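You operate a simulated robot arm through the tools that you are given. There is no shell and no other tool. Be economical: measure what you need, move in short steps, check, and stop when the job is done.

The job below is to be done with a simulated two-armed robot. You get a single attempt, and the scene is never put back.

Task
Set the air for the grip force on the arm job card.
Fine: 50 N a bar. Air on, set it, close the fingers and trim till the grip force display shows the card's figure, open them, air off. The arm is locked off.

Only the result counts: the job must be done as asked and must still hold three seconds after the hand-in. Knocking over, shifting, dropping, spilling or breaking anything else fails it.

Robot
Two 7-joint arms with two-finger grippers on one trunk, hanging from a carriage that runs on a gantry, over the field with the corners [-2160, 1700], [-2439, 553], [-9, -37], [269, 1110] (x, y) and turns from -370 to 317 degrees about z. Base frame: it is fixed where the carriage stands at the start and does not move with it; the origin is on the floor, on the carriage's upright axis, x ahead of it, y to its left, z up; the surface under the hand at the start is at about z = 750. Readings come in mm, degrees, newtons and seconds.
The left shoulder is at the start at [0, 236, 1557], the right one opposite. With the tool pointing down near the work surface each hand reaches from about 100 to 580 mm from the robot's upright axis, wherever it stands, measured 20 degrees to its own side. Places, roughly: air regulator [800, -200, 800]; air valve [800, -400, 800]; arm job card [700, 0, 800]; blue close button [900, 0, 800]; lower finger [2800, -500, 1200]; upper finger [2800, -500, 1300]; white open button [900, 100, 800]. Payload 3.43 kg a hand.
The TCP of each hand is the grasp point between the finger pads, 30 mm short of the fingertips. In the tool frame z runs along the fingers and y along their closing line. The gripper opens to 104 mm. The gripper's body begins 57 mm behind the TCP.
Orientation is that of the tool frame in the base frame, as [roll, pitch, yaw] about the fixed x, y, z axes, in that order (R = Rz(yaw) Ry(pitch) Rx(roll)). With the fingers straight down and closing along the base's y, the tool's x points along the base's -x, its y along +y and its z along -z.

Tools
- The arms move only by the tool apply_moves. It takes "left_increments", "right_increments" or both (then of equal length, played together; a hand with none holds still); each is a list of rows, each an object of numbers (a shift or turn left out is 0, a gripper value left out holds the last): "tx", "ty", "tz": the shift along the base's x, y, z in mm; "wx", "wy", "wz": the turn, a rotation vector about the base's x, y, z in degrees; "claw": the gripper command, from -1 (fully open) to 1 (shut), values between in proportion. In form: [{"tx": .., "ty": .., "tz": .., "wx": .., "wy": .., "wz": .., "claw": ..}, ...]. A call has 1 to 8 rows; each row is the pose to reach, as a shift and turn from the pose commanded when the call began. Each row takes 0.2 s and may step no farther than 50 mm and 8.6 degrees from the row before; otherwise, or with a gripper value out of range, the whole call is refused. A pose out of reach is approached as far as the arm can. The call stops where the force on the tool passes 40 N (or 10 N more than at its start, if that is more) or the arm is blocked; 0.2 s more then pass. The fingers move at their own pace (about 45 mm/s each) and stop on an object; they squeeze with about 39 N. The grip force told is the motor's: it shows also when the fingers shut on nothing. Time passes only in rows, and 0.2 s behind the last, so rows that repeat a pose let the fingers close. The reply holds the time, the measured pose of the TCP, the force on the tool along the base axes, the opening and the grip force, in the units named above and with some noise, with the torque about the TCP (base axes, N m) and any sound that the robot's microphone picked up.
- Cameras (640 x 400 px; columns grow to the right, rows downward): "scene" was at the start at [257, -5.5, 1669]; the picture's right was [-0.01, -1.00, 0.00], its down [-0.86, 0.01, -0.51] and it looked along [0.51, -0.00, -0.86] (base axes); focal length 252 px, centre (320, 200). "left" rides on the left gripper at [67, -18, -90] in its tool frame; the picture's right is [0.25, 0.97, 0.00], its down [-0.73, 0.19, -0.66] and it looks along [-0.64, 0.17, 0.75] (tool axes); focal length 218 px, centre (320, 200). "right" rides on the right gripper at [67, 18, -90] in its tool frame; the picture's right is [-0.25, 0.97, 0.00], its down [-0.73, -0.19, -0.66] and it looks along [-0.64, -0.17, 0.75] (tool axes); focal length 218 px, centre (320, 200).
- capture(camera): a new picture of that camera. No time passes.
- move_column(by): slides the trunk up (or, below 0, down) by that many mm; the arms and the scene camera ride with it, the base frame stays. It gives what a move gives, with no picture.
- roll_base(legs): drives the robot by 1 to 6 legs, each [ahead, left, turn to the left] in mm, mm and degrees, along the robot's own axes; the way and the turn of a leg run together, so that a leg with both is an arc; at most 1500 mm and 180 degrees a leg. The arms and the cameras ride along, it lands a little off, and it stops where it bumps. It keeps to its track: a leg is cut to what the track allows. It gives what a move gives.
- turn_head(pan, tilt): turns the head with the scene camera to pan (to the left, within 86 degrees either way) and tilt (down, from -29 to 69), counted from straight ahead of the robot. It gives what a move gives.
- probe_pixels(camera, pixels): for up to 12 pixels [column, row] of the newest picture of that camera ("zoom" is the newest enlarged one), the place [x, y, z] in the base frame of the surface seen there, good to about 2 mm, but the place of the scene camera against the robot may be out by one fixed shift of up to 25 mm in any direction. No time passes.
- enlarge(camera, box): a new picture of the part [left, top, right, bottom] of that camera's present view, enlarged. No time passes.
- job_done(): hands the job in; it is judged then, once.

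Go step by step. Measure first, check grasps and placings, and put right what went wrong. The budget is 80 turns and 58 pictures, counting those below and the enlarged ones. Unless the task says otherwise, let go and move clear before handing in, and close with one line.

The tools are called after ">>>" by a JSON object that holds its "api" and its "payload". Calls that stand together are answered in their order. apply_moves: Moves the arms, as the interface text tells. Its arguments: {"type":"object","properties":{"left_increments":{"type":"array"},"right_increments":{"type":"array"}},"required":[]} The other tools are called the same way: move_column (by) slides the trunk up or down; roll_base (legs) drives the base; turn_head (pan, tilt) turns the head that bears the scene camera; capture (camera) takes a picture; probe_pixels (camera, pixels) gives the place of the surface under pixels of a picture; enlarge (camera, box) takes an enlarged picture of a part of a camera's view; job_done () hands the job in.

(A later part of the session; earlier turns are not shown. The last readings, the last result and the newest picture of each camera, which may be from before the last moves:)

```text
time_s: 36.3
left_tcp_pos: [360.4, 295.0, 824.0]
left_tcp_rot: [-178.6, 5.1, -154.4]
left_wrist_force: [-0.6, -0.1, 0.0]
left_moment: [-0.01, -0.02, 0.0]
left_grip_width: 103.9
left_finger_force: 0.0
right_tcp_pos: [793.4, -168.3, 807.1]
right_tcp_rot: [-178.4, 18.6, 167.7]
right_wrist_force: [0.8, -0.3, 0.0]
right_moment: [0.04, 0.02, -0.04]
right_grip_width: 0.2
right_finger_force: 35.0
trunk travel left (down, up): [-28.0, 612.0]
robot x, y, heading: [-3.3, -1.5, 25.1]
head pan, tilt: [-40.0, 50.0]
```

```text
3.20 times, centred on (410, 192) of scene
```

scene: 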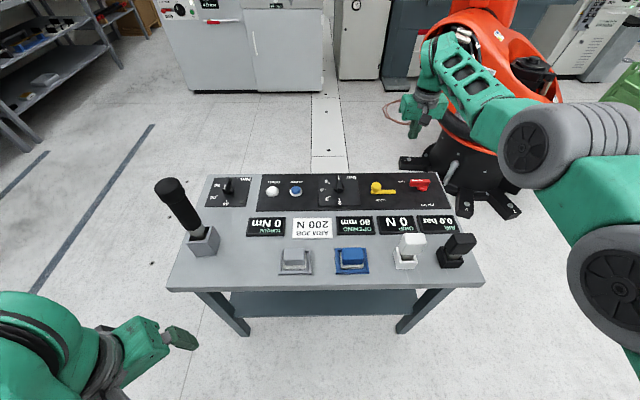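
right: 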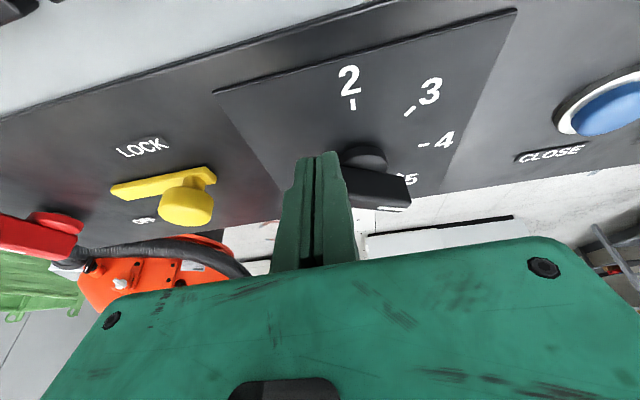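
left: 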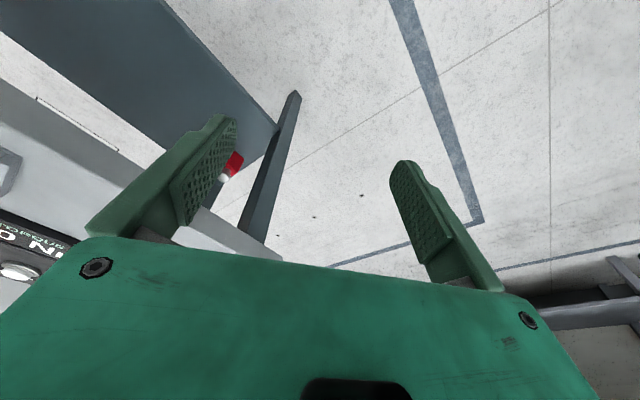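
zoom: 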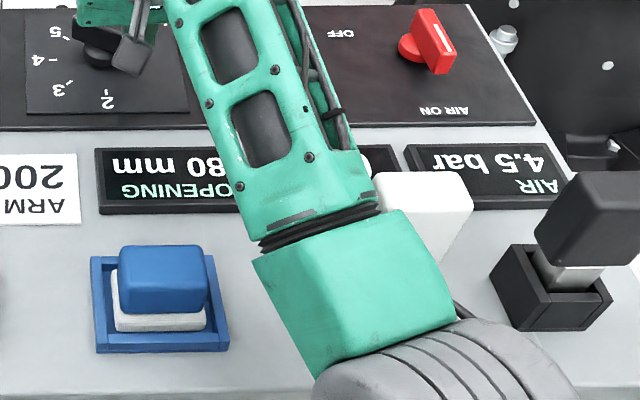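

It settles slowly; now 4.5 bar. I'll push about 18° more and wait.

>>> {"api": "apply_moves", "payload": {"right_increments": [{"tx": 3.6, "ty": -4.2}, {"tx": 7.2, "ty": -8.4}, {"tx": 7.2, "ty": -8.4}, {"tx": 7.2, "ty": -8.4}, {"tx": 7.2, "ty": -8.4}, {"tx": 7.2, "ty": -8.4}, {"tx": 7.2, "ty": -8.4}, {"tx": 7.2, "ty": -8.4}]}}

>>> {"api": "enlarge", "payload": {"camera": "scene", "box": [310, 130, 510, 255]}}

```text
time_s: 38.1
left_tcp_pos: [359.9, 295.1, 822.7]
left_tcp_rot: [-178.6, 5.2, -154.5]
left_wrist_force: [-0.4, -0.1, 0.3]
left_moment: [-0.01, -0.03, 0.01]
left_grip_width: 103.9
left_finger_force: 0.1
right_tcp_pos: [799.1, -177.5, 808.7]
right_tcp_rot: [-178.6, 18.6, 167.7]
right_wrist_force: [0.2, 0.5, -0.1]
right_moment: [0.0, -0.01, 0.01]
right_grip_width: 0.0
right_finger_force: 34.6
trunk travel left (down, up): [-28.0, 612.0]
robot x, y, heading: [-1.8, 0.4, 25.5]
head pan, tilt: [-40.0, 50.0]
```

```text
3.20 times, centred on (410, 192) of scene
```

zoom: 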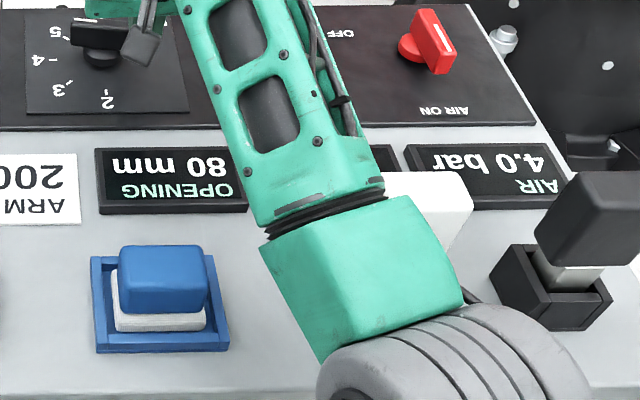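

AIR reads 4.0 bar. Next I lift the hand and shift the robot 200 mm left along the panel, so the hand comes above the CLOSE button.

>>> {"api": "apply_moves", "payload": {"right_increments": [{"tx": -3, "ty": 1}, {"tx": -3, "ty": 1, "tz": 45}, {"tx": -3, "ty": 1, "tz": 90}]}}

>>> {"api": "roll_base", "payload": {"legs": [[126, 155, 0]]}}

>>> {"api": "capture", "payload": {"camera": "right"}}

>>> {"api": "capture", "payload": {"camera": "scene"}}

```text
time_s: 38.9
left_tcp_pos: [360.8, 294.1, 824.1]
left_tcp_rot: [-178.5, 5.2, -154.5]
left_wrist_force: [0.8, -0.8, -0.9]
left_moment: [0.0, 0.01, 0.02]
left_grip_width: 104.0
left_finger_force: 0.0
right_tcp_pos: [796.8, -174.5, 900.7]
right_tcp_rot: [-178.5, 18.5, 167.7]
right_wrist_force: [0.0, 0.3, -0.3]
right_moment: [-0.01, -0.02, 0.0]
right_grip_width: 0.0
right_finger_force: 34.7
trunk travel left (down, up): [-28.0, 612.0]
robot x, y, heading: [0.8, 2.2, 25.4]
head pan, tilt: [-40.0, 50.0]
```

```text
time_s: 40.5
left_tcp_pos: [406.6, 491.4, 823.0]
left_tcp_rot: [-178.6, 5.2, -154.2]
left_wrist_force: [-0.5, 0.8, 0.5]
left_moment: [-0.01, -0.04, 0.01]
left_grip_width: 104.1
left_finger_force: 0.1
right_tcp_pos: [846.0, 22.2, 899.7]
right_tcp_rot: [-178.5, 18.6, 167.9]
right_wrist_force: [0.2, -0.7, -0.5]
right_moment: [-0.03, 0.03, -0.01]
right_grip_width: 0.0
right_finger_force: 34.7
trunk travel left (down, up): [-28.0, 612.0]
robot x, y, heading: [47.5, 197.6, 25.8]
head pan, tilt: [-40.0, 50.0]
```

```text
23 pictures are left
```

right: 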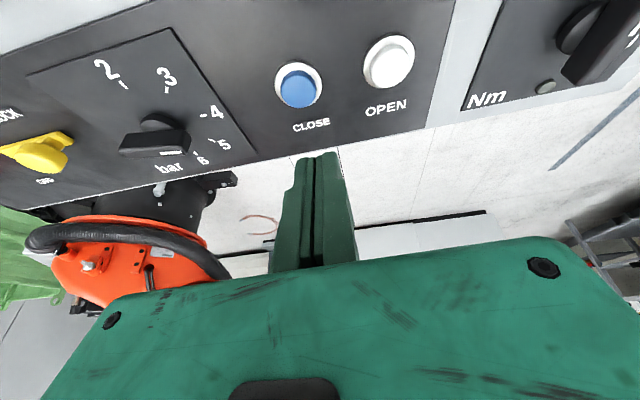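

```text
22 pictures are left
```

scene: 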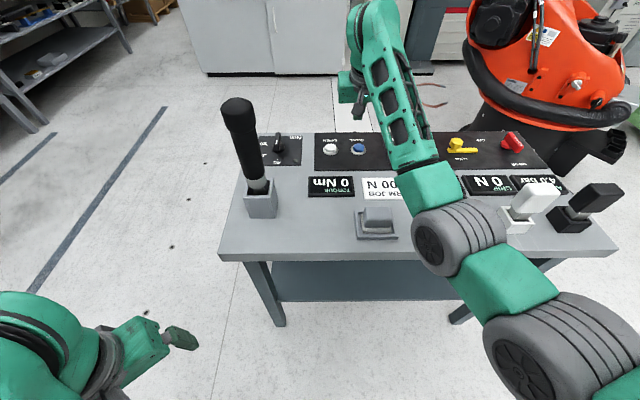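

Now both displays are visible and the buttons are at (299,88) and (389,65) in the hand picture. I'll probe them.

>>> {"api": "probe_pixels", "payload": {"camera": "right", "pixels": [[299, 88], [292, 80], [306, 95], [280, 80], [389, 66], [382, 58], [398, 72], [150, 150], [320, 90]]}}

```text
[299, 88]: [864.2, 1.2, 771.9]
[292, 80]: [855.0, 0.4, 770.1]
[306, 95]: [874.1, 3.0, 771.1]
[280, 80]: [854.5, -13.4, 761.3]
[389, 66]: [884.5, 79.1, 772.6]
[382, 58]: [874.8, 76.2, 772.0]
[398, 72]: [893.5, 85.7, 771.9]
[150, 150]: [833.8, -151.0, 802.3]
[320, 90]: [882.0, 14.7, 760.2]
```

>>> {"api": "apply_moves", "payload": {"right_increments": [{"tx": 9, "ty": -19}, {"tx": 9, "ty": -19, "tz": -40}, {"tx": 9, "ty": -19, "tz": -80}, {"tx": 9, "ty": -19, "tz": -80}]}}

>>> {"api": "enlarge", "payload": {"camera": "right", "box": [240, 60, 480, 210]}}

```text
time_s: 41.5
left_tcp_pos: [407.5, 490.9, 824.4]
left_tcp_rot: [-178.4, 5.1, -154.2]
left_wrist_force: [1.0, 0.1, -1.2]
left_moment: [-0.03, 0.02, 0.0]
left_grip_width: 104.0
left_finger_force: 0.0
right_tcp_pos: [856.8, 4.0, 820.9]
right_tcp_rot: [-178.6, 18.6, 167.9]
right_wrist_force: [0.5, 0.3, 0.4]
right_moment: [0.0, -0.01, -0.02]
right_grip_width: 0.0
right_finger_force: 34.7
trunk travel left (down, up): [-28.0, 612.0]
robot x, y, heading: [47.9, 195.3, 25.6]
head pan, tilt: [-40.0, 50.0]
```

```text
2.67 times, centred on (360, 135) of right
```

zoom: 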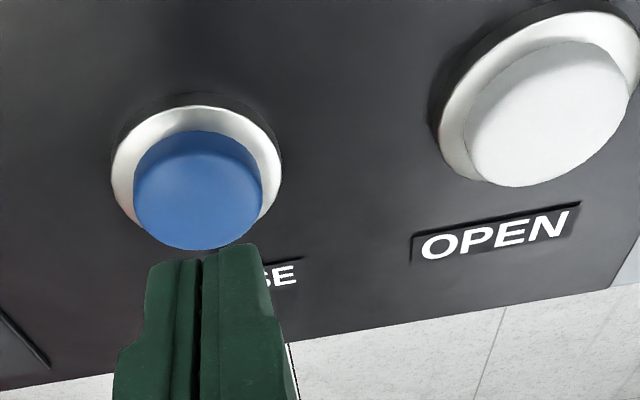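

Aligned. I'll press down in small steps and come back up.

>>> {"api": "apply_moves", "payload": {"right_increments": [{"tx": -1, "tz": -12}, {"tx": -1, "tz": -19}, {"tx": -1, "tz": -23}, {"tx": -1, "tz": -25}]}}

>>> {"api": "apply_moves", "payload": {"right_increments": [{"tz": 15}, {"tz": 35}, {"tz": 35}, {"tz": 35}, {"tz": 35}, {"tz": 35}, {"tz": 35}]}}

>>> {"api": "enlarge", "payload": {"camera": "scene", "box": [300, 110, 620, 310]}}

```text
time_s: 42.5
left_tcp_pos: [406.4, 490.8, 823.3]
left_tcp_rot: [-178.5, 5.1, -154.4]
left_wrist_force: [0.1, 0.5, 0.0]
left_moment: [0.01, -0.02, 0.0]
left_grip_width: 103.7
left_finger_force: 0.1
right_tcp_pos: [853.1, 3.4, 793.7]
right_tcp_rot: [-178.4, 18.6, 168.1]
right_wrist_force: [-0.5, 0.6, -0.4]
right_moment: [0.03, 0.04, -0.01]
right_grip_width: 0.0
right_finger_force: 35.1
trunk travel left (down, up): [-28.0, 612.0]
robot x, y, heading: [49.8, 198.2, 25.8]
head pan, tilt: [-40.0, 50.0]
```

```text
time_s: 44.1
left_tcp_pos: [407.5, 490.4, 821.9]
left_tcp_rot: [-178.6, 5.2, -154.3]
left_wrist_force: [0.2, 0.0, -0.1]
left_moment: [-0.05, 0.0, -0.01]
left_grip_width: 104.1
left_finger_force: 0.1
right_tcp_pos: [851.9, 3.0, 830.5]
right_tcp_rot: [-178.4, 18.6, 168.1]
right_wrist_force: [0.0, -0.4, 0.1]
right_moment: [0.03, 0.0, -0.03]
right_grip_width: 0.0
right_finger_force: 34.6
trunk travel left (down, up): [-28.0, 612.0]
robot x, y, heading: [47.6, 196.1, 25.6]
head pan, tilt: [-40.0, 50.0]
```

```text
2.00 times, centred on (460, 210) of scene
```

zoom: 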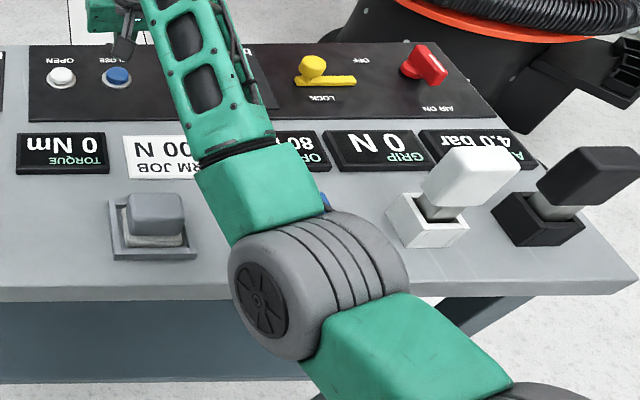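

GRIP is still 0 N and there was little force, so it wasn't pressed far enough. I'll press deeper.

>>> {"api": "apply_moves", "payload": {"right_increments": [{"tx": 2, "tz": -25}, {"tx": 2, "tz": -37}, {"tx": 2, "tz": -40}, {"tx": 2, "tz": -43}, {"tx": 2, "tz": -46}, {"tx": 2, "tz": -46}]}}

>>> {"api": "enlarge", "payload": {"camera": "right", "box": [240, 60, 480, 210]}}

>>> {"api": "enlarge", "payload": {"camera": "scene", "box": [300, 110, 620, 310]}}

```text
time_s: 45.5
left_tcp_pos: [407.2, 491.8, 823.1]
left_tcp_rot: [-178.6, 5.2, -154.3]
left_wrist_force: [0.6, -0.8, 1.0]
left_moment: [0.01, 0.02, 0.05]
left_grip_width: 104.0
left_finger_force: 0.0
right_tcp_pos: [855.9, 4.5, 785.2]
right_tcp_rot: [-178.5, 18.7, 167.9]
right_wrist_force: [-5.4, 1.5, 9.9]
right_moment: [0.06, 0.1, -0.06]
right_grip_width: 6.1
right_finger_force: 34.4
trunk travel left (down, up): [-28.0, 612.0]
robot x, y, heading: [47.1, 196.6, 25.5]
head pan, tilt: [-40.0, 50.0]
heard: click
```

```text
2.67 times, centred on (360, 135) of right
```

zoom: 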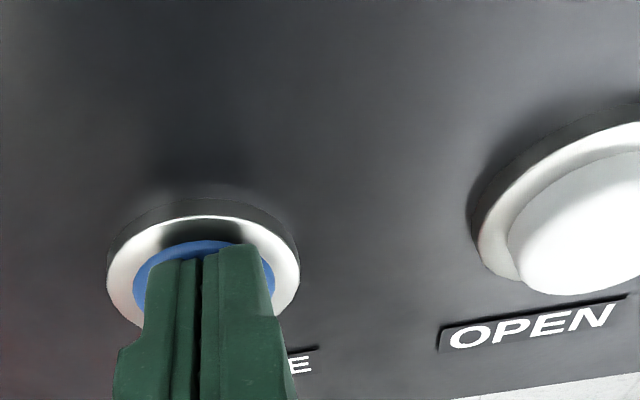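

```text
2.00 times, centred on (460, 210) of scene
```

zoom: 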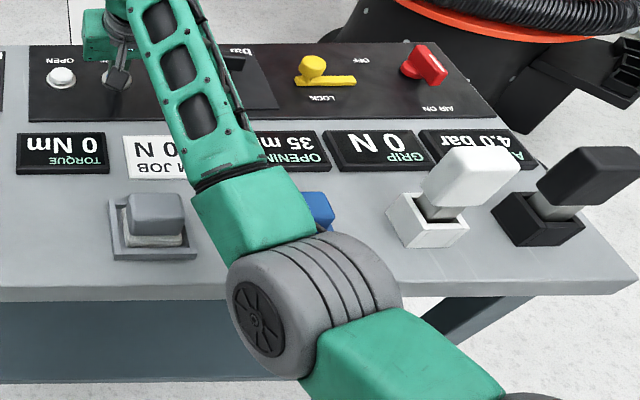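

It clicked and OPENING is falling (35 mm). I'll lift and wait for the grip to build.

>>> {"api": "apply_moves", "payload": {"right_increments": [{"tz": 20}, {"tz": 60}, {"tz": 95}, {"tz": 95}, {"tz": 95}, {"tz": 95}, {"tz": 95}, {"tz": 95}]}}

>>> {"api": "enlarge", "payload": {"camera": "scene", "box": [420, 130, 596, 240]}}

```text
time_s: 47.3
left_tcp_pos: [407.9, 491.1, 823.8]
left_tcp_rot: [-178.6, 5.2, -154.3]
left_wrist_force: [-0.8, 0.8, -0.1]
left_moment: [0.02, 0.0, 0.02]
left_grip_width: 104.0
left_finger_force: 0.2
right_tcp_pos: [856.9, 4.4, 879.4]
right_tcp_rot: [-178.4, 18.6, 167.9]
right_wrist_force: [0.5, -0.1, 0.3]
right_moment: [0.03, -0.03, 0.03]
right_grip_width: 0.0
right_finger_force: 34.8
trunk travel left (down, up): [-28.0, 612.0]
robot x, y, heading: [42.8, 192.6, 26.0]
head pan, tilt: [-40.0, 50.0]
```

```text
3.64 times, centred on (508, 185) of scene
```

zoom: 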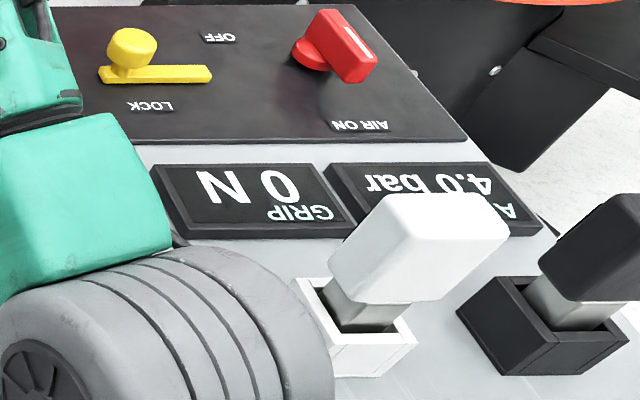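

GRIP still shows 0 N; it may still be closing. I'll move the hand to above the knob meanwhile and look at all the displays.

>>> {"api": "apply_moves", "payload": {"right_increments": [{"tx": -22, "ty": -36}, {"tx": -44, "ty": -72}, {"tx": -66, "ty": -108}, {"tx": -74, "ty": -135}, {"tx": -74, "ty": -135}]}}

>>> {"api": "enlarge", "payload": {"camera": "scene", "box": [300, 110, 620, 310]}}

```text
time_s: 48.5
left_tcp_pos: [407.2, 492.7, 823.1]
left_tcp_rot: [-178.6, 5.2, -154.4]
left_wrist_force: [-0.5, -0.6, 0.1]
left_moment: [-0.01, -0.04, 0.03]
left_grip_width: 103.9
left_finger_force: 0.1
right_tcp_pos: [784.1, -130.8, 879.4]
right_tcp_rot: [-178.5, 18.6, 168.0]
right_wrist_force: [-0.3, 0.6, -0.2]
right_moment: [0.01, 0.01, -0.03]
right_grip_width: 0.0
right_finger_force: 35.3
trunk travel left (down, up): [-28.0, 612.0]
robot x, y, heading: [48.9, 195.8, 25.5]
head pan, tilt: [-40.0, 50.0]
```

```text
2.00 times, centred on (460, 210) of scene
```

zoom: 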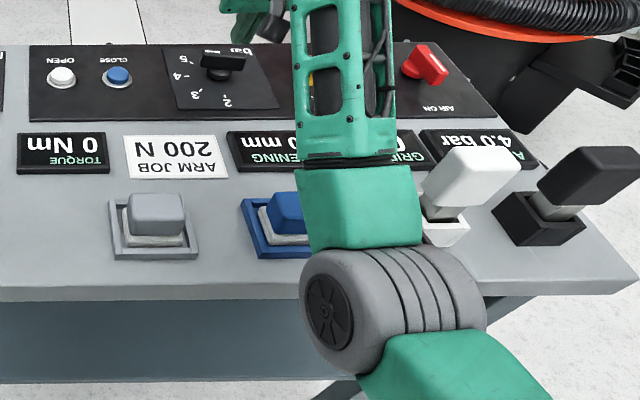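

The arm hides the readouts here. I'll shift the hand back toward the buttons to read OPENING and GRIP.

>>> {"api": "apply_moves", "payload": {"right_increments": [{"tx": 22, "ty": 36}, {"tx": 44, "ty": 72}, {"tx": 66, "ty": 108}, {"tx": 76, "ty": 150}, {"tx": 82, "ty": 190}, {"tx": 82, "ty": 190}]}}

>>> {"api": "enlarge", "payload": {"camera": "scene", "box": [300, 110, 620, 310]}}

```text
time_s: 49.9
left_tcp_pos: [406.4, 490.0, 822.5]
left_tcp_rot: [-178.4, 5.2, -154.4]
left_wrist_force: [0.6, -0.1, -0.8]
left_moment: [0.0, 0.01, 0.01]
left_grip_width: 104.0
left_finger_force: 0.1
right_tcp_pos: [864.9, 59.3, 877.2]
right_tcp_rot: [-178.4, 18.6, 167.8]
right_wrist_force: [1.1, -1.0, 0.9]
right_moment: [0.01, 0.04, 0.01]
right_grip_width: 0.0
right_finger_force: 35.3
trunk travel left (down, up): [-28.0, 612.0]
robot x, y, heading: [48.2, 195.5, 25.5]
head pan, tilt: [-40.0, 50.0]
```

```text
2.00 times, centred on (460, 210) of scene
```

zoom: 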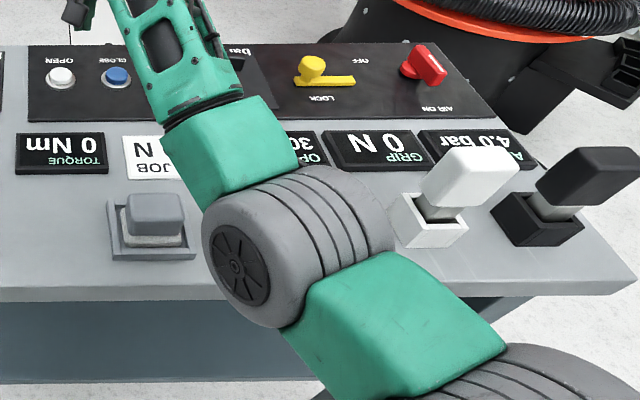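

OPENING stands at about 30 mm, so CLOSE only moves the fingers while held. I'll press and hold it longer.

>>> {"api": "apply_moves", "payload": {"right_increments": [{"tx": -7, "ty": -40}, {"tx": -9.5, "ty": -56, "tz": -30}, {"tx": -9.5, "ty": -56, "tz": -65}, {"tx": -9.5, "ty": -56, "tz": -84}, {"tx": -9.5, "ty": -56, "tz": -91}, {"tx": -9.5, "ty": -56, "tz": -93}, {"tx": -9.5, "ty": -56, "tz": -93}, {"tx": -9.5, "ty": -56, "tz": -93}]}}

>>> {"api": "apply_moves", "payload": {"right_increments": [{"tz": 0}, {"tz": 0}, {"tz": 0}, {"tz": 0}, {"tz": 0}, {"tz": 0}]}}

>>> {"api": "enlarge", "payload": {"camera": "scene", "box": [380, 130, 580, 255]}}

```text
time_s: 51.7
left_tcp_pos: [406.5, 491.9, 824.6]
left_tcp_rot: [-178.6, 5.2, -154.3]
left_wrist_force: [0.2, -0.2, 0.3]
left_moment: [0.02, 0.02, 0.01]
left_grip_width: 103.8
left_finger_force: 0.1
right_tcp_pos: [852.7, 5.5, 786.2]
right_tcp_rot: [-178.6, 18.6, 168.0]
right_wrist_force: [-0.9, 1.1, 3.3]
right_moment: [0.0, 0.03, -0.03]
right_grip_width: 6.0
right_finger_force: 34.3
trunk travel left (down, up): [-28.0, 612.0]
robot x, y, heading: [49.0, 188.3, 25.7]
head pan, tilt: [-40.0, 50.0]
heard: click
```

```text
time_s: 53.1
left_tcp_pos: [406.9, 491.1, 822.4]
left_tcp_rot: [-178.7, 5.1, -154.3]
left_wrist_force: [0.2, 0.3, 0.7]
left_moment: [0.01, 0.01, 0.01]
left_grip_width: 104.0
left_finger_force: 0.1
right_tcp_pos: [853.1, 4.1, 785.5]
right_tcp_rot: [-178.5, 18.6, 167.9]
right_wrist_force: [0.3, 0.1, 3.5]
right_moment: [0.0, 0.03, 0.01]
right_grip_width: 5.9
right_finger_force: 34.5
trunk travel left (down, up): [-28.0, 612.0]
robot x, y, heading: [47.1, 192.8, 25.8]
head pan, tilt: [-40.0, 50.0]
```

```text
3.20 times, centred on (480, 192) of scene
```

zoom: 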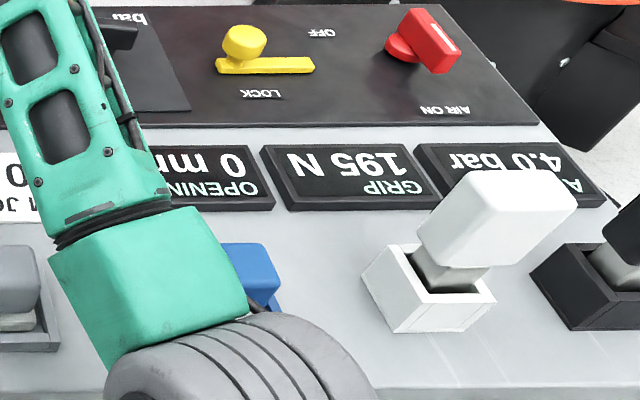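

GRIP shows 195 N at 4.0 bar, so it needs a slight increase. I'll lift and look at the knob's fin to measure its present angle.

>>> {"api": "apply_moves", "payload": {"right_increments": [{"tz": 30}, {"tz": 75}, {"tx": -10, "ty": -40, "tz": 115}]}}

>>> {"api": "enlarge", "payload": {"camera": "right", "box": [80, 60, 320, 210]}}

```text
refused: row 3 steps farther than a row can; nothing moved
```

```text
2.67 times, centred on (200, 135) of right
```

zoom: 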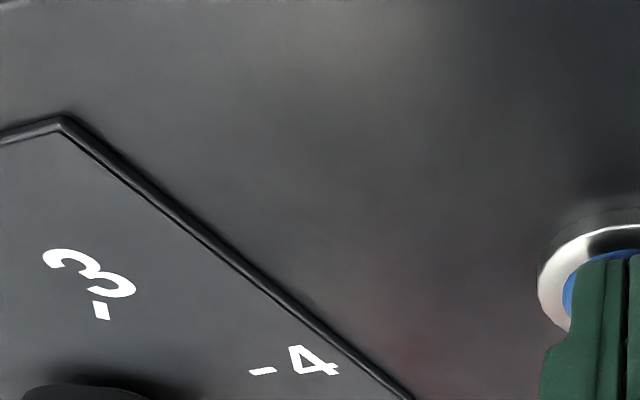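

Step too long again; I'll redo the lift within limits before imaging.

>>> {"api": "apply_moves", "payload": {"right_increments": [{"tz": 30}, {"tz": 75}, {"tx": -6, "ty": -20, "tz": 115}, {"tx": -12, "ty": -50, "tz": 130}]}}

```text
time_s: 54.1
left_tcp_pos: [406.2, 491.0, 823.4]
left_tcp_rot: [-178.5, 5.2, -154.2]
left_wrist_force: [0.6, 0.1, 0.2]
left_moment: [0.01, 0.01, -0.01]
left_grip_width: 104.0
left_finger_force: 0.1
right_tcp_pos: [836.7, -51.1, 915.0]
right_tcp_rot: [-178.3, 18.4, 168.0]
right_wrist_force: [0.2, -0.2, -0.3]
right_moment: [0.03, 0.0, 0.02]
right_grip_width: 0.0
right_finger_force: 34.8
trunk travel left (down, up): [-28.0, 612.0]
robot x, y, heading: [46.5, 194.1, 25.9]
head pan, tilt: [-40.0, 50.0]
```

>>> {"api": "enlarge", "payload": {"camera": "right", "box": [120, 70, 312, 190]}}

>>> {"api": "enlarge", "payload": {"camera": "scene", "box": [380, 130, 580, 255]}}

```text
3.33 times, centred on (216, 130) of right
```

zoom: 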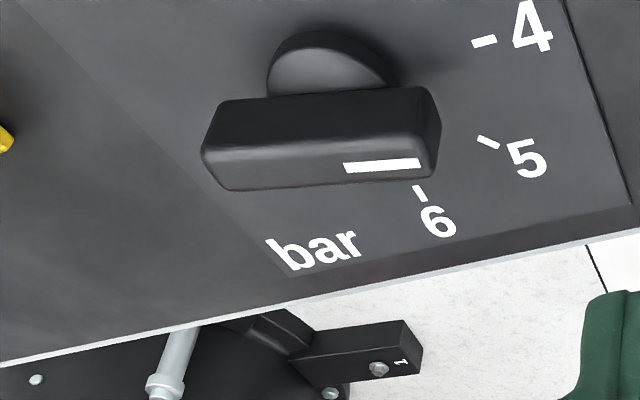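

```text
3.20 times, centred on (480, 192) of scene
```

zoom: 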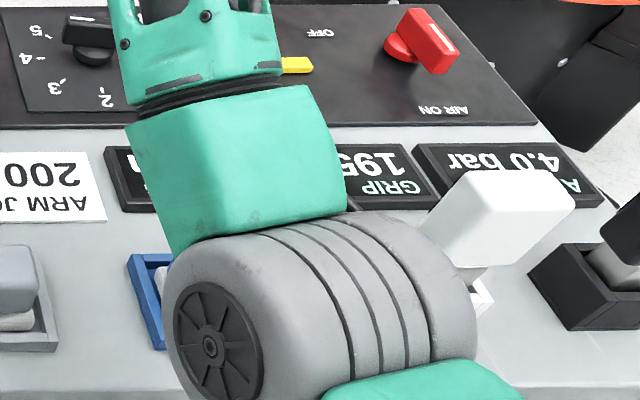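

Grip holds at 195 N after release. The knob hasn't moved since my last right-hand capture, so I'll probe the fin in that picture.

>>> {"api": "probe_pixels", "payload": {"camera": "right", "pixels": [[128, 138], [128, 143], [128, 148], [185, 130], [185, 135], [185, 140], [185, 145], [175, 133], [175, 138], [188, 148], [122, 150], [155, 118]]}}

```text
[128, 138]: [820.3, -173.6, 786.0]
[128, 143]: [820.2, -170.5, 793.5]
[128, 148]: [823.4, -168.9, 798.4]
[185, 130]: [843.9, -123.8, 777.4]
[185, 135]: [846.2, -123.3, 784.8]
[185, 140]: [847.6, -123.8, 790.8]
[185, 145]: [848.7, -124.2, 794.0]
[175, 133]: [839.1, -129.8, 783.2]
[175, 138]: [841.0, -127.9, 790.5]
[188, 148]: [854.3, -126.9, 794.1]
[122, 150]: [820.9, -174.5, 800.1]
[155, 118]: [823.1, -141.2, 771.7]
```

The fin's near face runs from [820,-173] to [840,-129]. To raise pressure I'll push its +y end away from me: approach 12 mm in front of it first.

>>> {"api": "apply_moves", "payload": {"right_increments": [{"tx": -15, "ty": -36}, {"tx": -30, "ty": -71}, {"tx": -30, "ty": -71, "tz": -45}, {"tx": -30, "ty": -71, "tz": -90}, {"tx": -30, "ty": -71, "tz": -105}, {"tx": -30, "ty": -71, "tz": -105}]}}

>>> {"api": "enlarge", "payload": {"camera": "right", "box": [200, 60, 424, 200]}}

```text
time_s: 55.5
left_tcp_pos: [406.6, 491.5, 823.4]
left_tcp_rot: [-178.6, 5.2, -154.3]
left_wrist_force: [-0.4, -0.2, -0.5]
left_moment: [0.0, -0.01, 0.01]
left_grip_width: 104.0
left_finger_force: 0.0
right_tcp_pos: [811.4, -119.9, 810.7]
right_tcp_rot: [-178.4, 18.7, 167.9]
right_wrist_force: [0.8, -1.0, -0.1]
right_moment: [-0.04, 0.01, -0.03]
right_grip_width: 0.0
right_finger_force: 34.6
trunk travel left (down, up): [-28.0, 612.0]
robot x, y, heading: [49.7, 194.5, 26.0]
head pan, tilt: [-40.0, 50.0]
```

```text
2.86 times, centred on (312, 130) of right
```

zoom: 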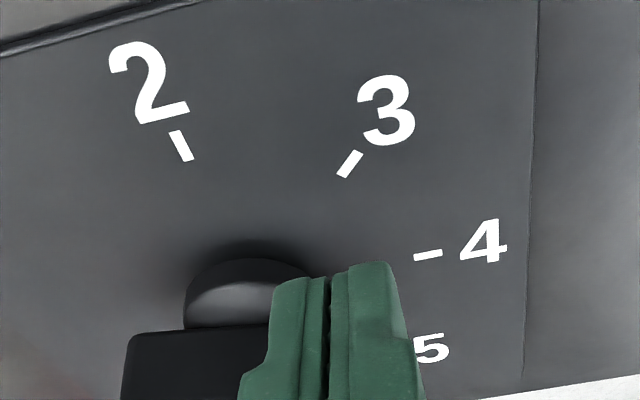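

About 8 mm to contact by calculation. I'll advance 10 mm, wait, and read AIR.

>>> {"api": "apply_moves", "payload": {"right_increments": [{"tx": 5.8, "ty": -1.4}, {"tx": 9.7, "ty": -2.3}, {"tx": 9.7, "ty": -2.3}, {"tx": 9.7, "ty": -2.3}, {"tx": 9.7, "ty": -2.3}, {"tx": 9.7, "ty": -2.3}, {"tx": 9.7, "ty": -2.3}, {"tx": 9.7, "ty": -2.3}]}}

>>> {"api": "enlarge", "payload": {"camera": "scene", "box": [380, 130, 580, 255]}}

```text
time_s: 57.3
left_tcp_pos: [405.4, 490.6, 823.3]
left_tcp_rot: [-178.6, 5.2, -154.3]
left_wrist_force: [-0.4, 0.9, 0.4]
left_moment: [-0.05, -0.01, 0.0]
left_grip_width: 104.0
left_finger_force: 0.0
right_tcp_pos: [822.9, -120.1, 811.2]
right_tcp_rot: [-178.4, 18.6, 168.0]
right_wrist_force: [0.2, 1.3, -0.2]
right_moment: [0.01, 0.0, -0.01]
right_grip_width: 0.0
right_finger_force: 34.8
trunk travel left (down, up): [-28.0, 612.0]
robot x, y, heading: [48.6, 197.3, 25.4]
head pan, tilt: [-40.0, 50.0]
```

```text
3.20 times, centred on (480, 192) of scene
```

zoom: 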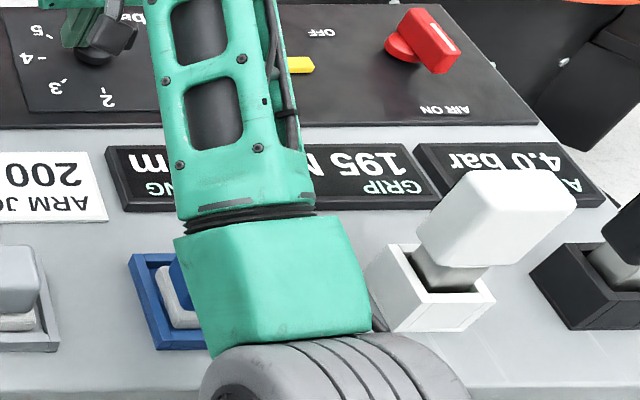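

GRIP is readable here and still 195 N; I'll advance 2.5 mm more.

>>> {"api": "apply_moves", "payload": {"right_increments": [{"tx": 2.4, "ty": -0.6}, {"tx": 2.4, "ty": -0.6}, {"tx": 2.4, "ty": -0.6}, {"tx": 2.4, "ty": -0.6}, {"tx": 2.4, "ty": -0.6}, {"tx": 2.4, "ty": -0.6}, {"tx": 2.4, "ty": -0.6}]}}

>>> {"api": "enlarge", "payload": {"camera": "scene", "box": [380, 130, 580, 255]}}

```text
time_s: 58.9
left_tcp_pos: [406.4, 490.6, 822.3]
left_tcp_rot: [-178.6, 5.1, -154.3]
left_wrist_force: [-0.1, 0.1, 0.3]
left_moment: [0.0, 0.02, -0.02]
left_grip_width: 104.0
left_finger_force: 0.0
right_tcp_pos: [823.5, -122.0, 811.3]
right_tcp_rot: [-178.4, 18.5, 167.9]
right_wrist_force: [-0.9, 0.6, -1.1]
right_moment: [0.04, 0.02, 0.02]
right_grip_width: 0.1
right_finger_force: 34.8
trunk travel left (down, up): [-28.0, 612.0]
robot x, y, heading: [49.8, 197.2, 25.7]
head pan, tilt: [-40.0, 50.0]
```

```text
3.20 times, centred on (480, 192) of scene
```

zoom: 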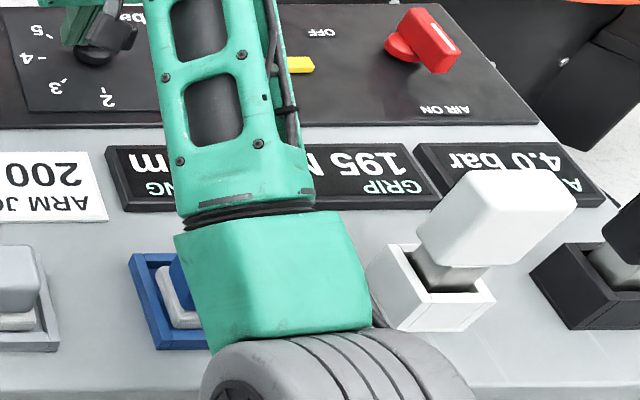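

Still 195 N; another 2.5 mm.

>>> {"api": "apply_moves", "payload": {"right_increments": [{"tx": 2.4, "ty": -0.6}, {"tx": 2.4, "ty": -0.6}, {"tx": 2.4, "ty": -0.6}, {"tx": 2.4, "ty": -0.6}, {"tx": 2.4, "ty": -0.6}, {"tx": 2.4, "ty": -0.6}, {"tx": 2.4, "ty": -0.6}]}}

>>> {"api": "enlarge", "payload": {"camera": "scene", "box": [380, 130, 580, 255]}}

```text
time_s: 60.5
left_tcp_pos: [407.3, 491.8, 822.8]
left_tcp_rot: [-178.6, 5.2, -154.3]
left_wrist_force: [0.7, 0.2, 0.6]
left_moment: [-0.03, -0.01, -0.01]
left_grip_width: 104.0
left_finger_force: 0.0
right_tcp_pos: [825.9, -121.1, 810.9]
right_tcp_rot: [-178.6, 18.7, 168.0]
right_wrist_force: [0.0, 1.6, -0.8]
right_moment: [0.01, 0.03, -0.01]
right_grip_width: 0.0
right_finger_force: 34.8
trunk travel left (down, up): [-28.0, 612.0]
robot x, y, heading: [45.0, 192.4, 25.7]
head pan, tilt: [-40.0, 50.0]
```

```text
3.20 times, centred on (480, 192) of scene
```

zoom: 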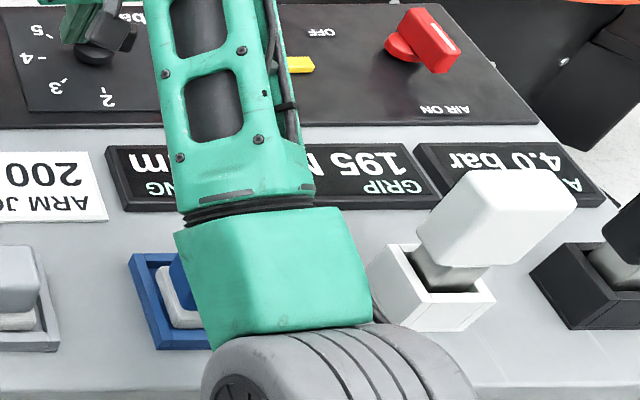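

No change; I'll check with the hand camera whether the finger touches the fin yet.

>>> {"api": "enlarge", "payload": {"camera": "right", "box": [220, 90, 412, 210]}}

>>> {"api": "probe_pixels", "payload": {"camera": "zoom", "pixels": [[100, 320], [150, 320], [200, 320], [150, 350], [200, 350], [240, 360], [100, 350], [260, 330], [300, 290], [360, 290], [400, 330], [120, 300]]}}

```text
3.33 times, centred on (316, 150) of right
```

zoom: 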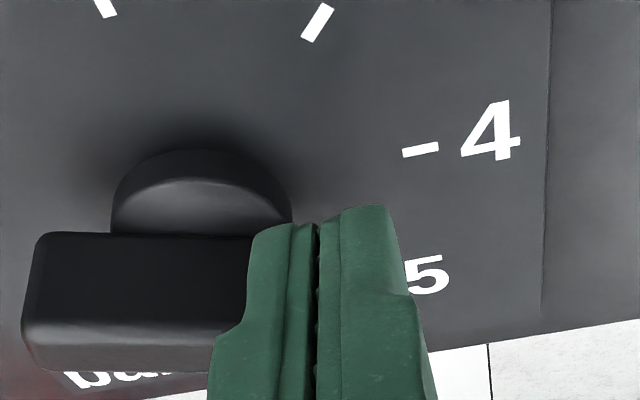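

```text
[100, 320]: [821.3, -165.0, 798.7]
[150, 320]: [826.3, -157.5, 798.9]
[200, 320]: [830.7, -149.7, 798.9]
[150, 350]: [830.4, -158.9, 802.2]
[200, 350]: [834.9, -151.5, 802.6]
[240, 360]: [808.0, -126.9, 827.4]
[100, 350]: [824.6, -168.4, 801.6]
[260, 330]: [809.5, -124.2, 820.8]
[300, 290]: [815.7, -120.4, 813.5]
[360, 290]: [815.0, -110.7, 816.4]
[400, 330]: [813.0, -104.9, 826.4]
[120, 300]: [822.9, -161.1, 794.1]
```

The fin has turned some 7° but the reading hasn't, so the knob has play on reversal. I'll push 2 mm more.

>>> {"api": "apply_moves", "payload": {"right_increments": [{"tx": 1.9, "ty": -0.5}, {"tx": 1.9, "ty": -0.5}, {"tx": 1.9, "ty": -0.5}, {"tx": 1.9, "ty": -0.5}, {"tx": 1.9, "ty": -0.5}, {"tx": 1.9, "ty": -0.5}, {"tx": 1.9, "ty": -0.5}, {"tx": 1.9, "ty": -0.5}]}}

>>> {"api": "enlarge", "payload": {"camera": "scene", "box": [380, 130, 580, 255]}}

```text
time_s: 62.3
left_tcp_pos: [405.6, 491.8, 823.3]
left_tcp_rot: [-178.6, 5.2, -154.3]
left_wrist_force: [0.2, 0.5, -0.1]
left_moment: [0.0, -0.03, 0.0]
left_grip_width: 104.0
left_finger_force: 0.0
right_tcp_pos: [828.4, -121.2, 811.8]
right_tcp_rot: [-178.4, 18.6, 167.9]
right_wrist_force: [-0.3, 0.4, -0.2]
right_moment: [0.01, 0.0, -0.02]
right_grip_width: 0.0
right_finger_force: 34.7
trunk travel left (down, up): [-28.0, 612.0]
robot x, y, heading: [46.6, 194.3, 25.5]
head pan, tilt: [-40.0, 50.0]
```

```text
3.20 times, centred on (480, 192) of scene
```

zoom: 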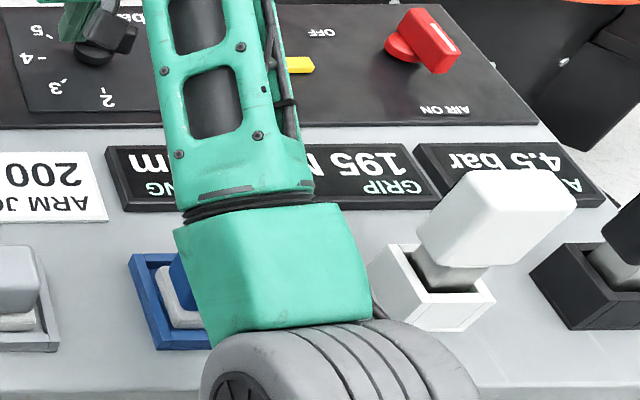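

AIR now reads 4.5 (it shows half-bar steps) while GRIP stays 195, so grip seems to follow only while CLOSE is pressed. I'll press and hold CLOSE again and read.

>>> {"api": "apply_moves", "payload": {"right_increments": [{"tx": -4, "ty": 1, "tz": 3}, {"tx": -4, "ty": 1, "tz": 45}, {"tx": -4, "ty": 1, "tz": 85}, {"tx": 5, "ty": 40, "tz": 85}, {"tx": 15, "ty": 83, "tz": 85}, {"tx": 25.5, "ty": 125.5, "tz": 85}, {"tx": 25.5, "ty": 125.5, "tz": 40}, {"tx": 25.5, "ty": 125.5, "tz": 5}]}}

>>> {"api": "apply_moves", "payload": {"right_increments": [{"tz": -20}, {"tz": -29}, {"tz": -31}, {"tz": -31}, {"tz": -31}, {"tz": -31}, {"tz": -31}, {"tz": -31}]}}

```text
time_s: 64.1
left_tcp_pos: [406.9, 491.6, 823.2]
left_tcp_rot: [-178.6, 5.3, -154.3]
left_wrist_force: [0.4, 0.8, 0.7]
left_moment: [0.0, 0.02, -0.02]
left_grip_width: 103.9
left_finger_force: 0.1
right_tcp_pos: [856.0, 3.9, 817.7]
right_tcp_rot: [-178.5, 18.7, 167.9]
right_wrist_force: [-0.2, 0.4, 0.0]
right_moment: [0.03, 0.0, -0.02]
right_grip_width: 0.0
right_finger_force: 34.3
trunk travel left (down, up): [-28.0, 612.0]
robot x, y, heading: [49.5, 195.6, 25.6]
head pan, tilt: [-40.0, 50.0]
```

```text
time_s: 65.9
left_tcp_pos: [407.6, 490.5, 822.9]
left_tcp_rot: [-178.6, 5.3, -154.4]
left_wrist_force: [0.1, 0.2, -0.2]
left_moment: [0.0, -0.02, -0.05]
left_grip_width: 104.1
left_finger_force: 0.1
right_tcp_pos: [853.5, 4.7, 784.7]
right_tcp_rot: [-178.6, 18.6, 168.0]
right_wrist_force: [-3.7, 1.6, 8.8]
right_moment: [-0.02, 0.09, 0.02]
right_grip_width: 6.1
right_finger_force: 34.6
trunk travel left (down, up): [-28.0, 612.0]
robot x, y, heading: [45.7, 193.3, 25.8]
head pan, tilt: [-40.0, 50.0]
heard: click
```

>>> {"api": "enlarge", "payload": {"camera": "scene", "box": [380, 130, 580, 255]}}

```text
3.20 times, centred on (480, 192) of scene
```

zoom: 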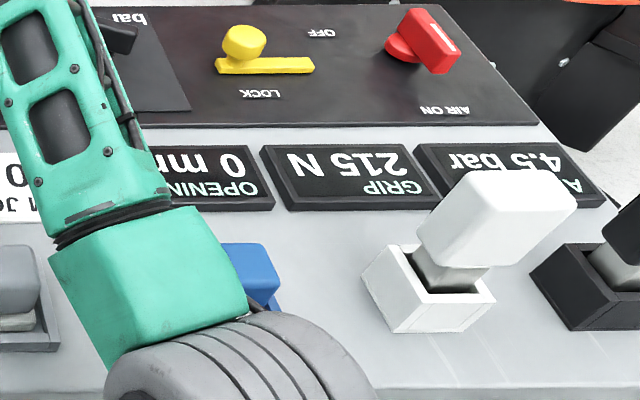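

GRIP is 215 N in 5 N steps, so I need about 13° back (0.3 bar). I have few pictures left, so I'll measure the fin's angle from the good hover pose.

>>> {"api": "apply_moves", "payload": {"right_increments": [{"tz": 30}, {"tz": 75}, {"tx": -6, "ty": -20, "tz": 115}, {"tx": -14, "ty": -55, "tz": 130}, {"tx": -14, "ty": -55, "tz": 130}]}}

>>> {"api": "enlarge", "payload": {"camera": "right", "box": [120, 70, 312, 190]}}

```text
time_s: 67.1
left_tcp_pos: [406.3, 492.3, 823.0]
left_tcp_rot: [-178.6, 5.2, -154.2]
left_wrist_force: [-0.4, 0.9, 0.8]
left_moment: [-0.01, -0.02, -0.01]
left_grip_width: 104.1
left_finger_force: 0.0
right_tcp_pos: [841.5, -49.9, 916.1]
right_tcp_rot: [-178.5, 18.5, 168.0]
right_wrist_force: [0.0, 0.4, -0.4]
right_moment: [-0.03, 0.01, -0.02]
right_grip_width: 0.0
right_finger_force: 35.0
trunk travel left (down, up): [-28.0, 612.0]
robot x, y, heading: [48.5, 196.5, 25.6]
head pan, tilt: [-40.0, 50.0]
```

```text
3.33 times, centred on (216, 130) of right
```

zoom: 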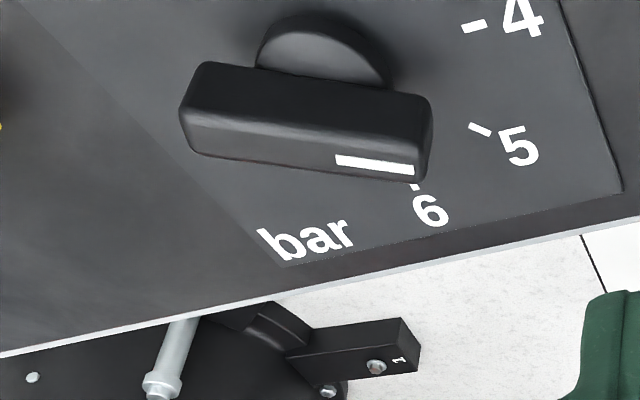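

>>> {"api": "probe_pixels", "payload": {"camera": "zoom", "pixels": [[340, 160], [411, 170], [200, 145], [260, 155], [200, 75], [250, 82], [300, 88], [350, 93], [400, 100], [190, 120], [230, 130], [410, 145]]}}

```text
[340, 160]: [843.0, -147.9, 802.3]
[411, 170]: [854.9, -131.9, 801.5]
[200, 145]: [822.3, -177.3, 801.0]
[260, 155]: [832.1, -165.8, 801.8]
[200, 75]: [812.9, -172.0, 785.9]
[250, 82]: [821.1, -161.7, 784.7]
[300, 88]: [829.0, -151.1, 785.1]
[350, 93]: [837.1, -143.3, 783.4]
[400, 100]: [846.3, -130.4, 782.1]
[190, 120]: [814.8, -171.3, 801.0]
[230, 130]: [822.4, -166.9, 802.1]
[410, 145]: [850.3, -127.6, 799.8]
```

Fin now at ≈52°; 200 N should lie near ≈64° (interpolating 195 N at 67°, 215 N at 52°). I'll push the tail end ahead by a calculated amount, calibrated by where the last push ended.

>>> {"api": "apply_moves", "payload": {"right_increments": [{"tx": -18, "ty": -40}, {"tx": -36, "ty": -80}, {"tx": -53.6, "ty": -119.7}, {"tx": -53.6, "ty": -119.7, "tz": -45}, {"tx": -53.6, "ty": -119.7, "tz": -90}, {"tx": -53.6, "ty": -119.7, "tz": -104}, {"tx": -46, "ty": -121.5, "tz": -104}, {"tx": -39, "ty": -123.2, "tz": -104}]}}

>>> {"api": "apply_moves", "payload": {"right_increments": [{"tz": 0}, {"tx": -8, "ty": 2}, {"tx": -8, "ty": 2, "tz": 45}, {"tx": -8, "ty": 2, "tz": 90}, {"tx": 5, "ty": 45, "tz": 90}, {"tx": 20, "ty": 88, "tz": 90}, {"tx": 35, "ty": 132, "tz": 90}, {"tx": 50, "ty": 175, "tz": 90}]}}

```text
time_s: 68.9
left_tcp_pos: [405.8, 490.0, 822.7]
left_tcp_rot: [-178.5, 5.2, -154.2]
left_wrist_force: [0.4, -0.7, -0.5]
left_moment: [0.06, 0.0, 0.03]
left_grip_width: 104.1
left_finger_force: 0.1
right_tcp_pos: [802.7, -174.9, 812.4]
right_tcp_rot: [-178.5, 18.6, 167.9]
right_wrist_force: [-0.8, 0.5, 0.0]
right_moment: [0.04, -0.01, 0.0]
right_grip_width: 0.1
right_finger_force: 34.9
trunk travel left (down, up): [-28.0, 612.0]
robot x, y, heading: [48.4, 195.9, 25.9]
head pan, tilt: [-40.0, 50.0]
```

```text
time_s: 70.7
left_tcp_pos: [407.2, 492.9, 822.7]
left_tcp_rot: [-178.5, 5.2, -154.3]
left_wrist_force: [-0.6, -0.2, -0.3]
left_moment: [-0.02, -0.01, 0.0]
left_grip_width: 104.0
left_finger_force: 0.1
right_tcp_pos: [846.3, 0.5, 899.4]
right_tcp_rot: [-178.4, 18.6, 167.9]
right_wrist_force: [0.8, 0.2, 0.5]
right_moment: [-0.02, 0.02, 0.01]
right_grip_width: 0.1
right_finger_force: 35.2
trunk travel left (down, up): [-28.0, 612.0]
robot x, y, heading: [44.0, 193.6, 25.6]
head pan, tilt: [-40.0, 50.0]
```

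Now press and hold CLOSE to read the trimmed grip.

>>> {"api": "apply_moves", "payload": {"right_increments": [{"tx": 3, "ty": 3, "tz": -40}, {"tx": 3, "ty": 3, "tz": -80}, {"tx": 3, "ty": 3, "tz": -104}, {"tx": 3, "ty": 3, "tz": -113}, {"tx": 3, "ty": 3, "tz": -115.5}, {"tx": 3, "ty": 3, "tz": -115.5}, {"tx": 3, "ty": 3, "tz": -115.5}, {"tx": 3, "ty": 3, "tz": -115.5}]}}

>>> {"api": "apply_moves", "payload": {"right_increments": [{"tz": 0}, {"tz": 0}, {"tz": 0}, {"tz": 0}, {"tz": 0}]}}

>>> {"api": "enlarge", "payload": {"camera": "scene", "box": [380, 130, 580, 255]}}

```text
time_s: 72.5
left_tcp_pos: [406.8, 491.5, 822.6]
left_tcp_rot: [-178.6, 5.2, -154.3]
left_wrist_force: [-0.9, -0.1, -0.3]
left_moment: [-0.01, -0.03, -0.01]
left_grip_width: 103.9
left_finger_force: 0.0
right_tcp_pos: [853.4, 3.9, 787.1]
right_tcp_rot: [-178.5, 18.6, 168.0]
right_wrist_force: [-1.6, 0.9, 3.4]
right_moment: [-0.01, 0.03, 0.0]
right_grip_width: 6.2
right_finger_force: 35.1
trunk travel left (down, up): [-28.0, 612.0]
robot x, y, heading: [45.0, 194.0, 26.0]
head pan, tilt: [-40.0, 50.0]
heard: click
```

```text
time_s: 73.7
left_tcp_pos: [406.3, 490.9, 823.6]
left_tcp_rot: [-178.5, 5.2, -154.2]
left_wrist_force: [0.0, 0.0, -0.5]
left_moment: [-0.01, 0.01, -0.01]
left_grip_width: 104.1
left_finger_force: 0.1
right_tcp_pos: [854.0, 3.1, 787.4]
right_tcp_rot: [-178.4, 18.6, 167.9]
right_wrist_force: [-1.6, -0.3, 3.1]
right_moment: [0.02, 0.0, 0.01]
right_grip_width: 6.1
right_finger_force: 34.1
trunk travel left (down, up): [-28.0, 612.0]
robot x, y, heading: [44.8, 195.8, 25.8]
head pan, tilt: [-40.0, 50.0]
```

```text
3.20 times, centred on (480, 192) of scene
```

zoom: 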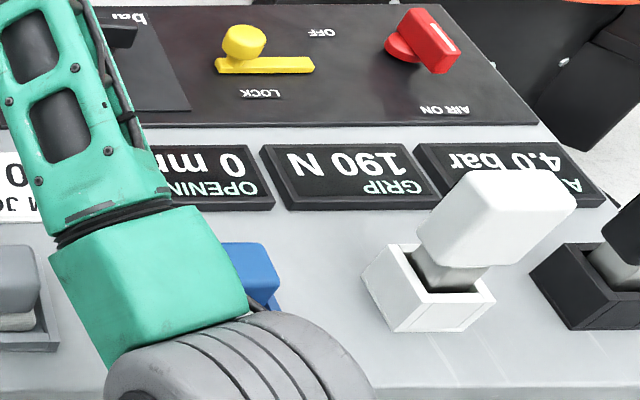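

GRIP is 190 N; I need about 9° the other way. I'll push the pointer end again, to a point computed from the earlier calibrated push, then re-press CLOSE.

>>> {"api": "apply_moves", "payload": {"right_increments": [{"tz": 45}, {"tz": 90}, {"tz": 115}, {"tx": -12, "ty": -40, "tz": 115}, {"tx": -24, "ty": -80, "tz": 115}, {"tx": -36.6, "ty": -113.1, "tz": 115}, {"tx": -36.6, "ty": -113.1, "tz": 75}, {"tx": -36.6, "ty": -113.1, "tz": 45}]}}

>>> {"api": "apply_moves", "payload": {"right_increments": [{"tz": -19.5}, {"tx": 6, "ty": -1.4, "tz": -19.5}, {"tx": 9, "ty": -2.1, "tz": -19.5}, {"tx": 11.7, "ty": -2.8, "tz": -19.5}, {"tx": 11.7, "ty": -2.8, "tz": -19.5}, {"tx": 3, "ty": -0.7, "tz": -19.5}, {"tz": 25}, {"tz": 70}]}}

>>> {"api": "apply_moves", "payload": {"right_increments": [{"tx": 12, "ty": 38}, {"tx": 24, "ty": 76}, {"tx": 36.6, "ty": 113.1}, {"tx": 36.6, "ty": 113.1, "tz": -45}, {"tx": 36.6, "ty": 113.1, "tz": -90}, {"tx": 36.6, "ty": 113.1, "tz": -108}, {"tx": 36.6, "ty": 113.1, "tz": -115.3}, {"tx": 36.6, "ty": 113.1, "tz": -115.3}]}}

>>> {"api": "apply_moves", "payload": {"right_increments": [{"tz": 0}, {"tz": 0}, {"tz": 0}, {"tz": 0}, {"tz": 0}, {"tz": 0}, {"tz": 0}]}}

>>> {"api": "enlarge", "payload": {"camera": "scene", "box": [380, 130, 580, 255]}}

```text
time_s: 75.5
left_tcp_pos: [406.0, 491.8, 821.8]
left_tcp_rot: [-178.5, 5.1, -154.4]
left_wrist_force: [-0.4, -0.3, -0.2]
left_moment: [-0.01, -0.01, -0.02]
left_grip_width: 103.9
left_finger_force: 0.1
right_tcp_pos: [818.8, -109.3, 830.0]
right_tcp_rot: [-178.4, 18.6, 167.9]
right_wrist_force: [0.0, -0.7, -0.2]
right_moment: [0.03, 0.04, -0.04]
right_grip_width: 0.1
right_finger_force: 34.8
trunk travel left (down, up): [-28.0, 612.0]
robot x, y, heading: [50.9, 193.6, 26.0]
head pan, tilt: [-40.0, 50.0]
```

```text
time_s: 77.3
left_tcp_pos: [407.3, 491.2, 824.2]
left_tcp_rot: [-178.4, 5.2, -154.3]
left_wrist_force: [0.2, 0.1, -0.5]
left_moment: [0.0, -0.05, -0.02]
left_grip_width: 104.0
left_finger_force: 0.1
right_tcp_pos: [819.9, -111.9, 899.3]
right_tcp_rot: [-178.4, 18.6, 168.1]
right_wrist_force: [0.0, 0.2, -0.3]
right_moment: [0.0, 0.01, -0.02]
right_grip_width: 0.1
right_finger_force: 35.1
trunk travel left (down, up): [-28.0, 612.0]
robot x, y, heading: [48.2, 194.6, 25.7]
head pan, tilt: [-40.0, 50.0]
```

```text
time_s: 79.1
left_tcp_pos: [407.5, 491.4, 824.0]
left_tcp_rot: [-178.6, 5.2, -154.3]
left_wrist_force: [0.5, -0.3, 0.4]
left_moment: [0.01, 0.0, 0.02]
left_grip_width: 104.1
left_finger_force: 0.1
right_tcp_pos: [855.7, 2.7, 785.8]
right_tcp_rot: [-178.5, 18.7, 167.9]
right_wrist_force: [-3.5, 1.1, 7.9]
right_moment: [0.05, 0.13, 0.0]
right_grip_width: 6.1
right_finger_force: 35.0
trunk travel left (down, up): [-28.0, 612.0]
robot x, y, heading: [48.2, 195.1, 25.9]
head pan, tilt: [-40.0, 50.0]
heard: click
```

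```text
time_s: 80.7
left_tcp_pos: [407.7, 491.4, 822.0]
left_tcp_rot: [-178.6, 5.3, -154.3]
left_wrist_force: [0.5, -0.9, -0.5]
left_moment: [0.01, 0.02, 0.01]
left_grip_width: 103.8
left_finger_force: 0.0
right_tcp_pos: [855.0, 2.8, 784.9]
right_tcp_rot: [-178.5, 18.6, 167.9]
right_wrist_force: [-5.5, 4.9, 13.6]
right_moment: [0.06, 0.15, -0.01]
right_grip_width: 5.8
right_finger_force: 34.5
trunk travel left (down, up): [-28.0, 612.0]
robot x, y, heading: [47.9, 195.2, 25.7]
head pan, tilt: [-40.0, 50.0]
```

```text
3.20 times, centred on (480, 192) of scene
```

zoom: 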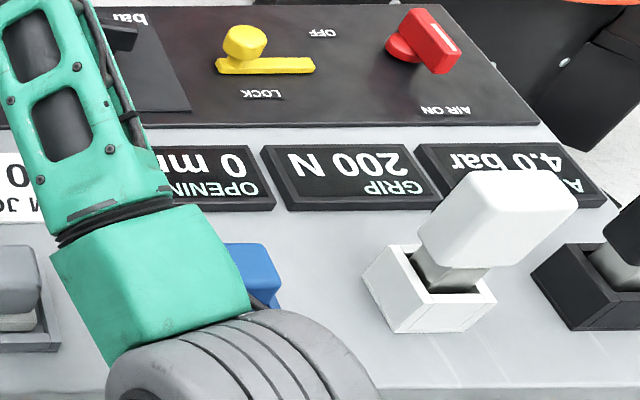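

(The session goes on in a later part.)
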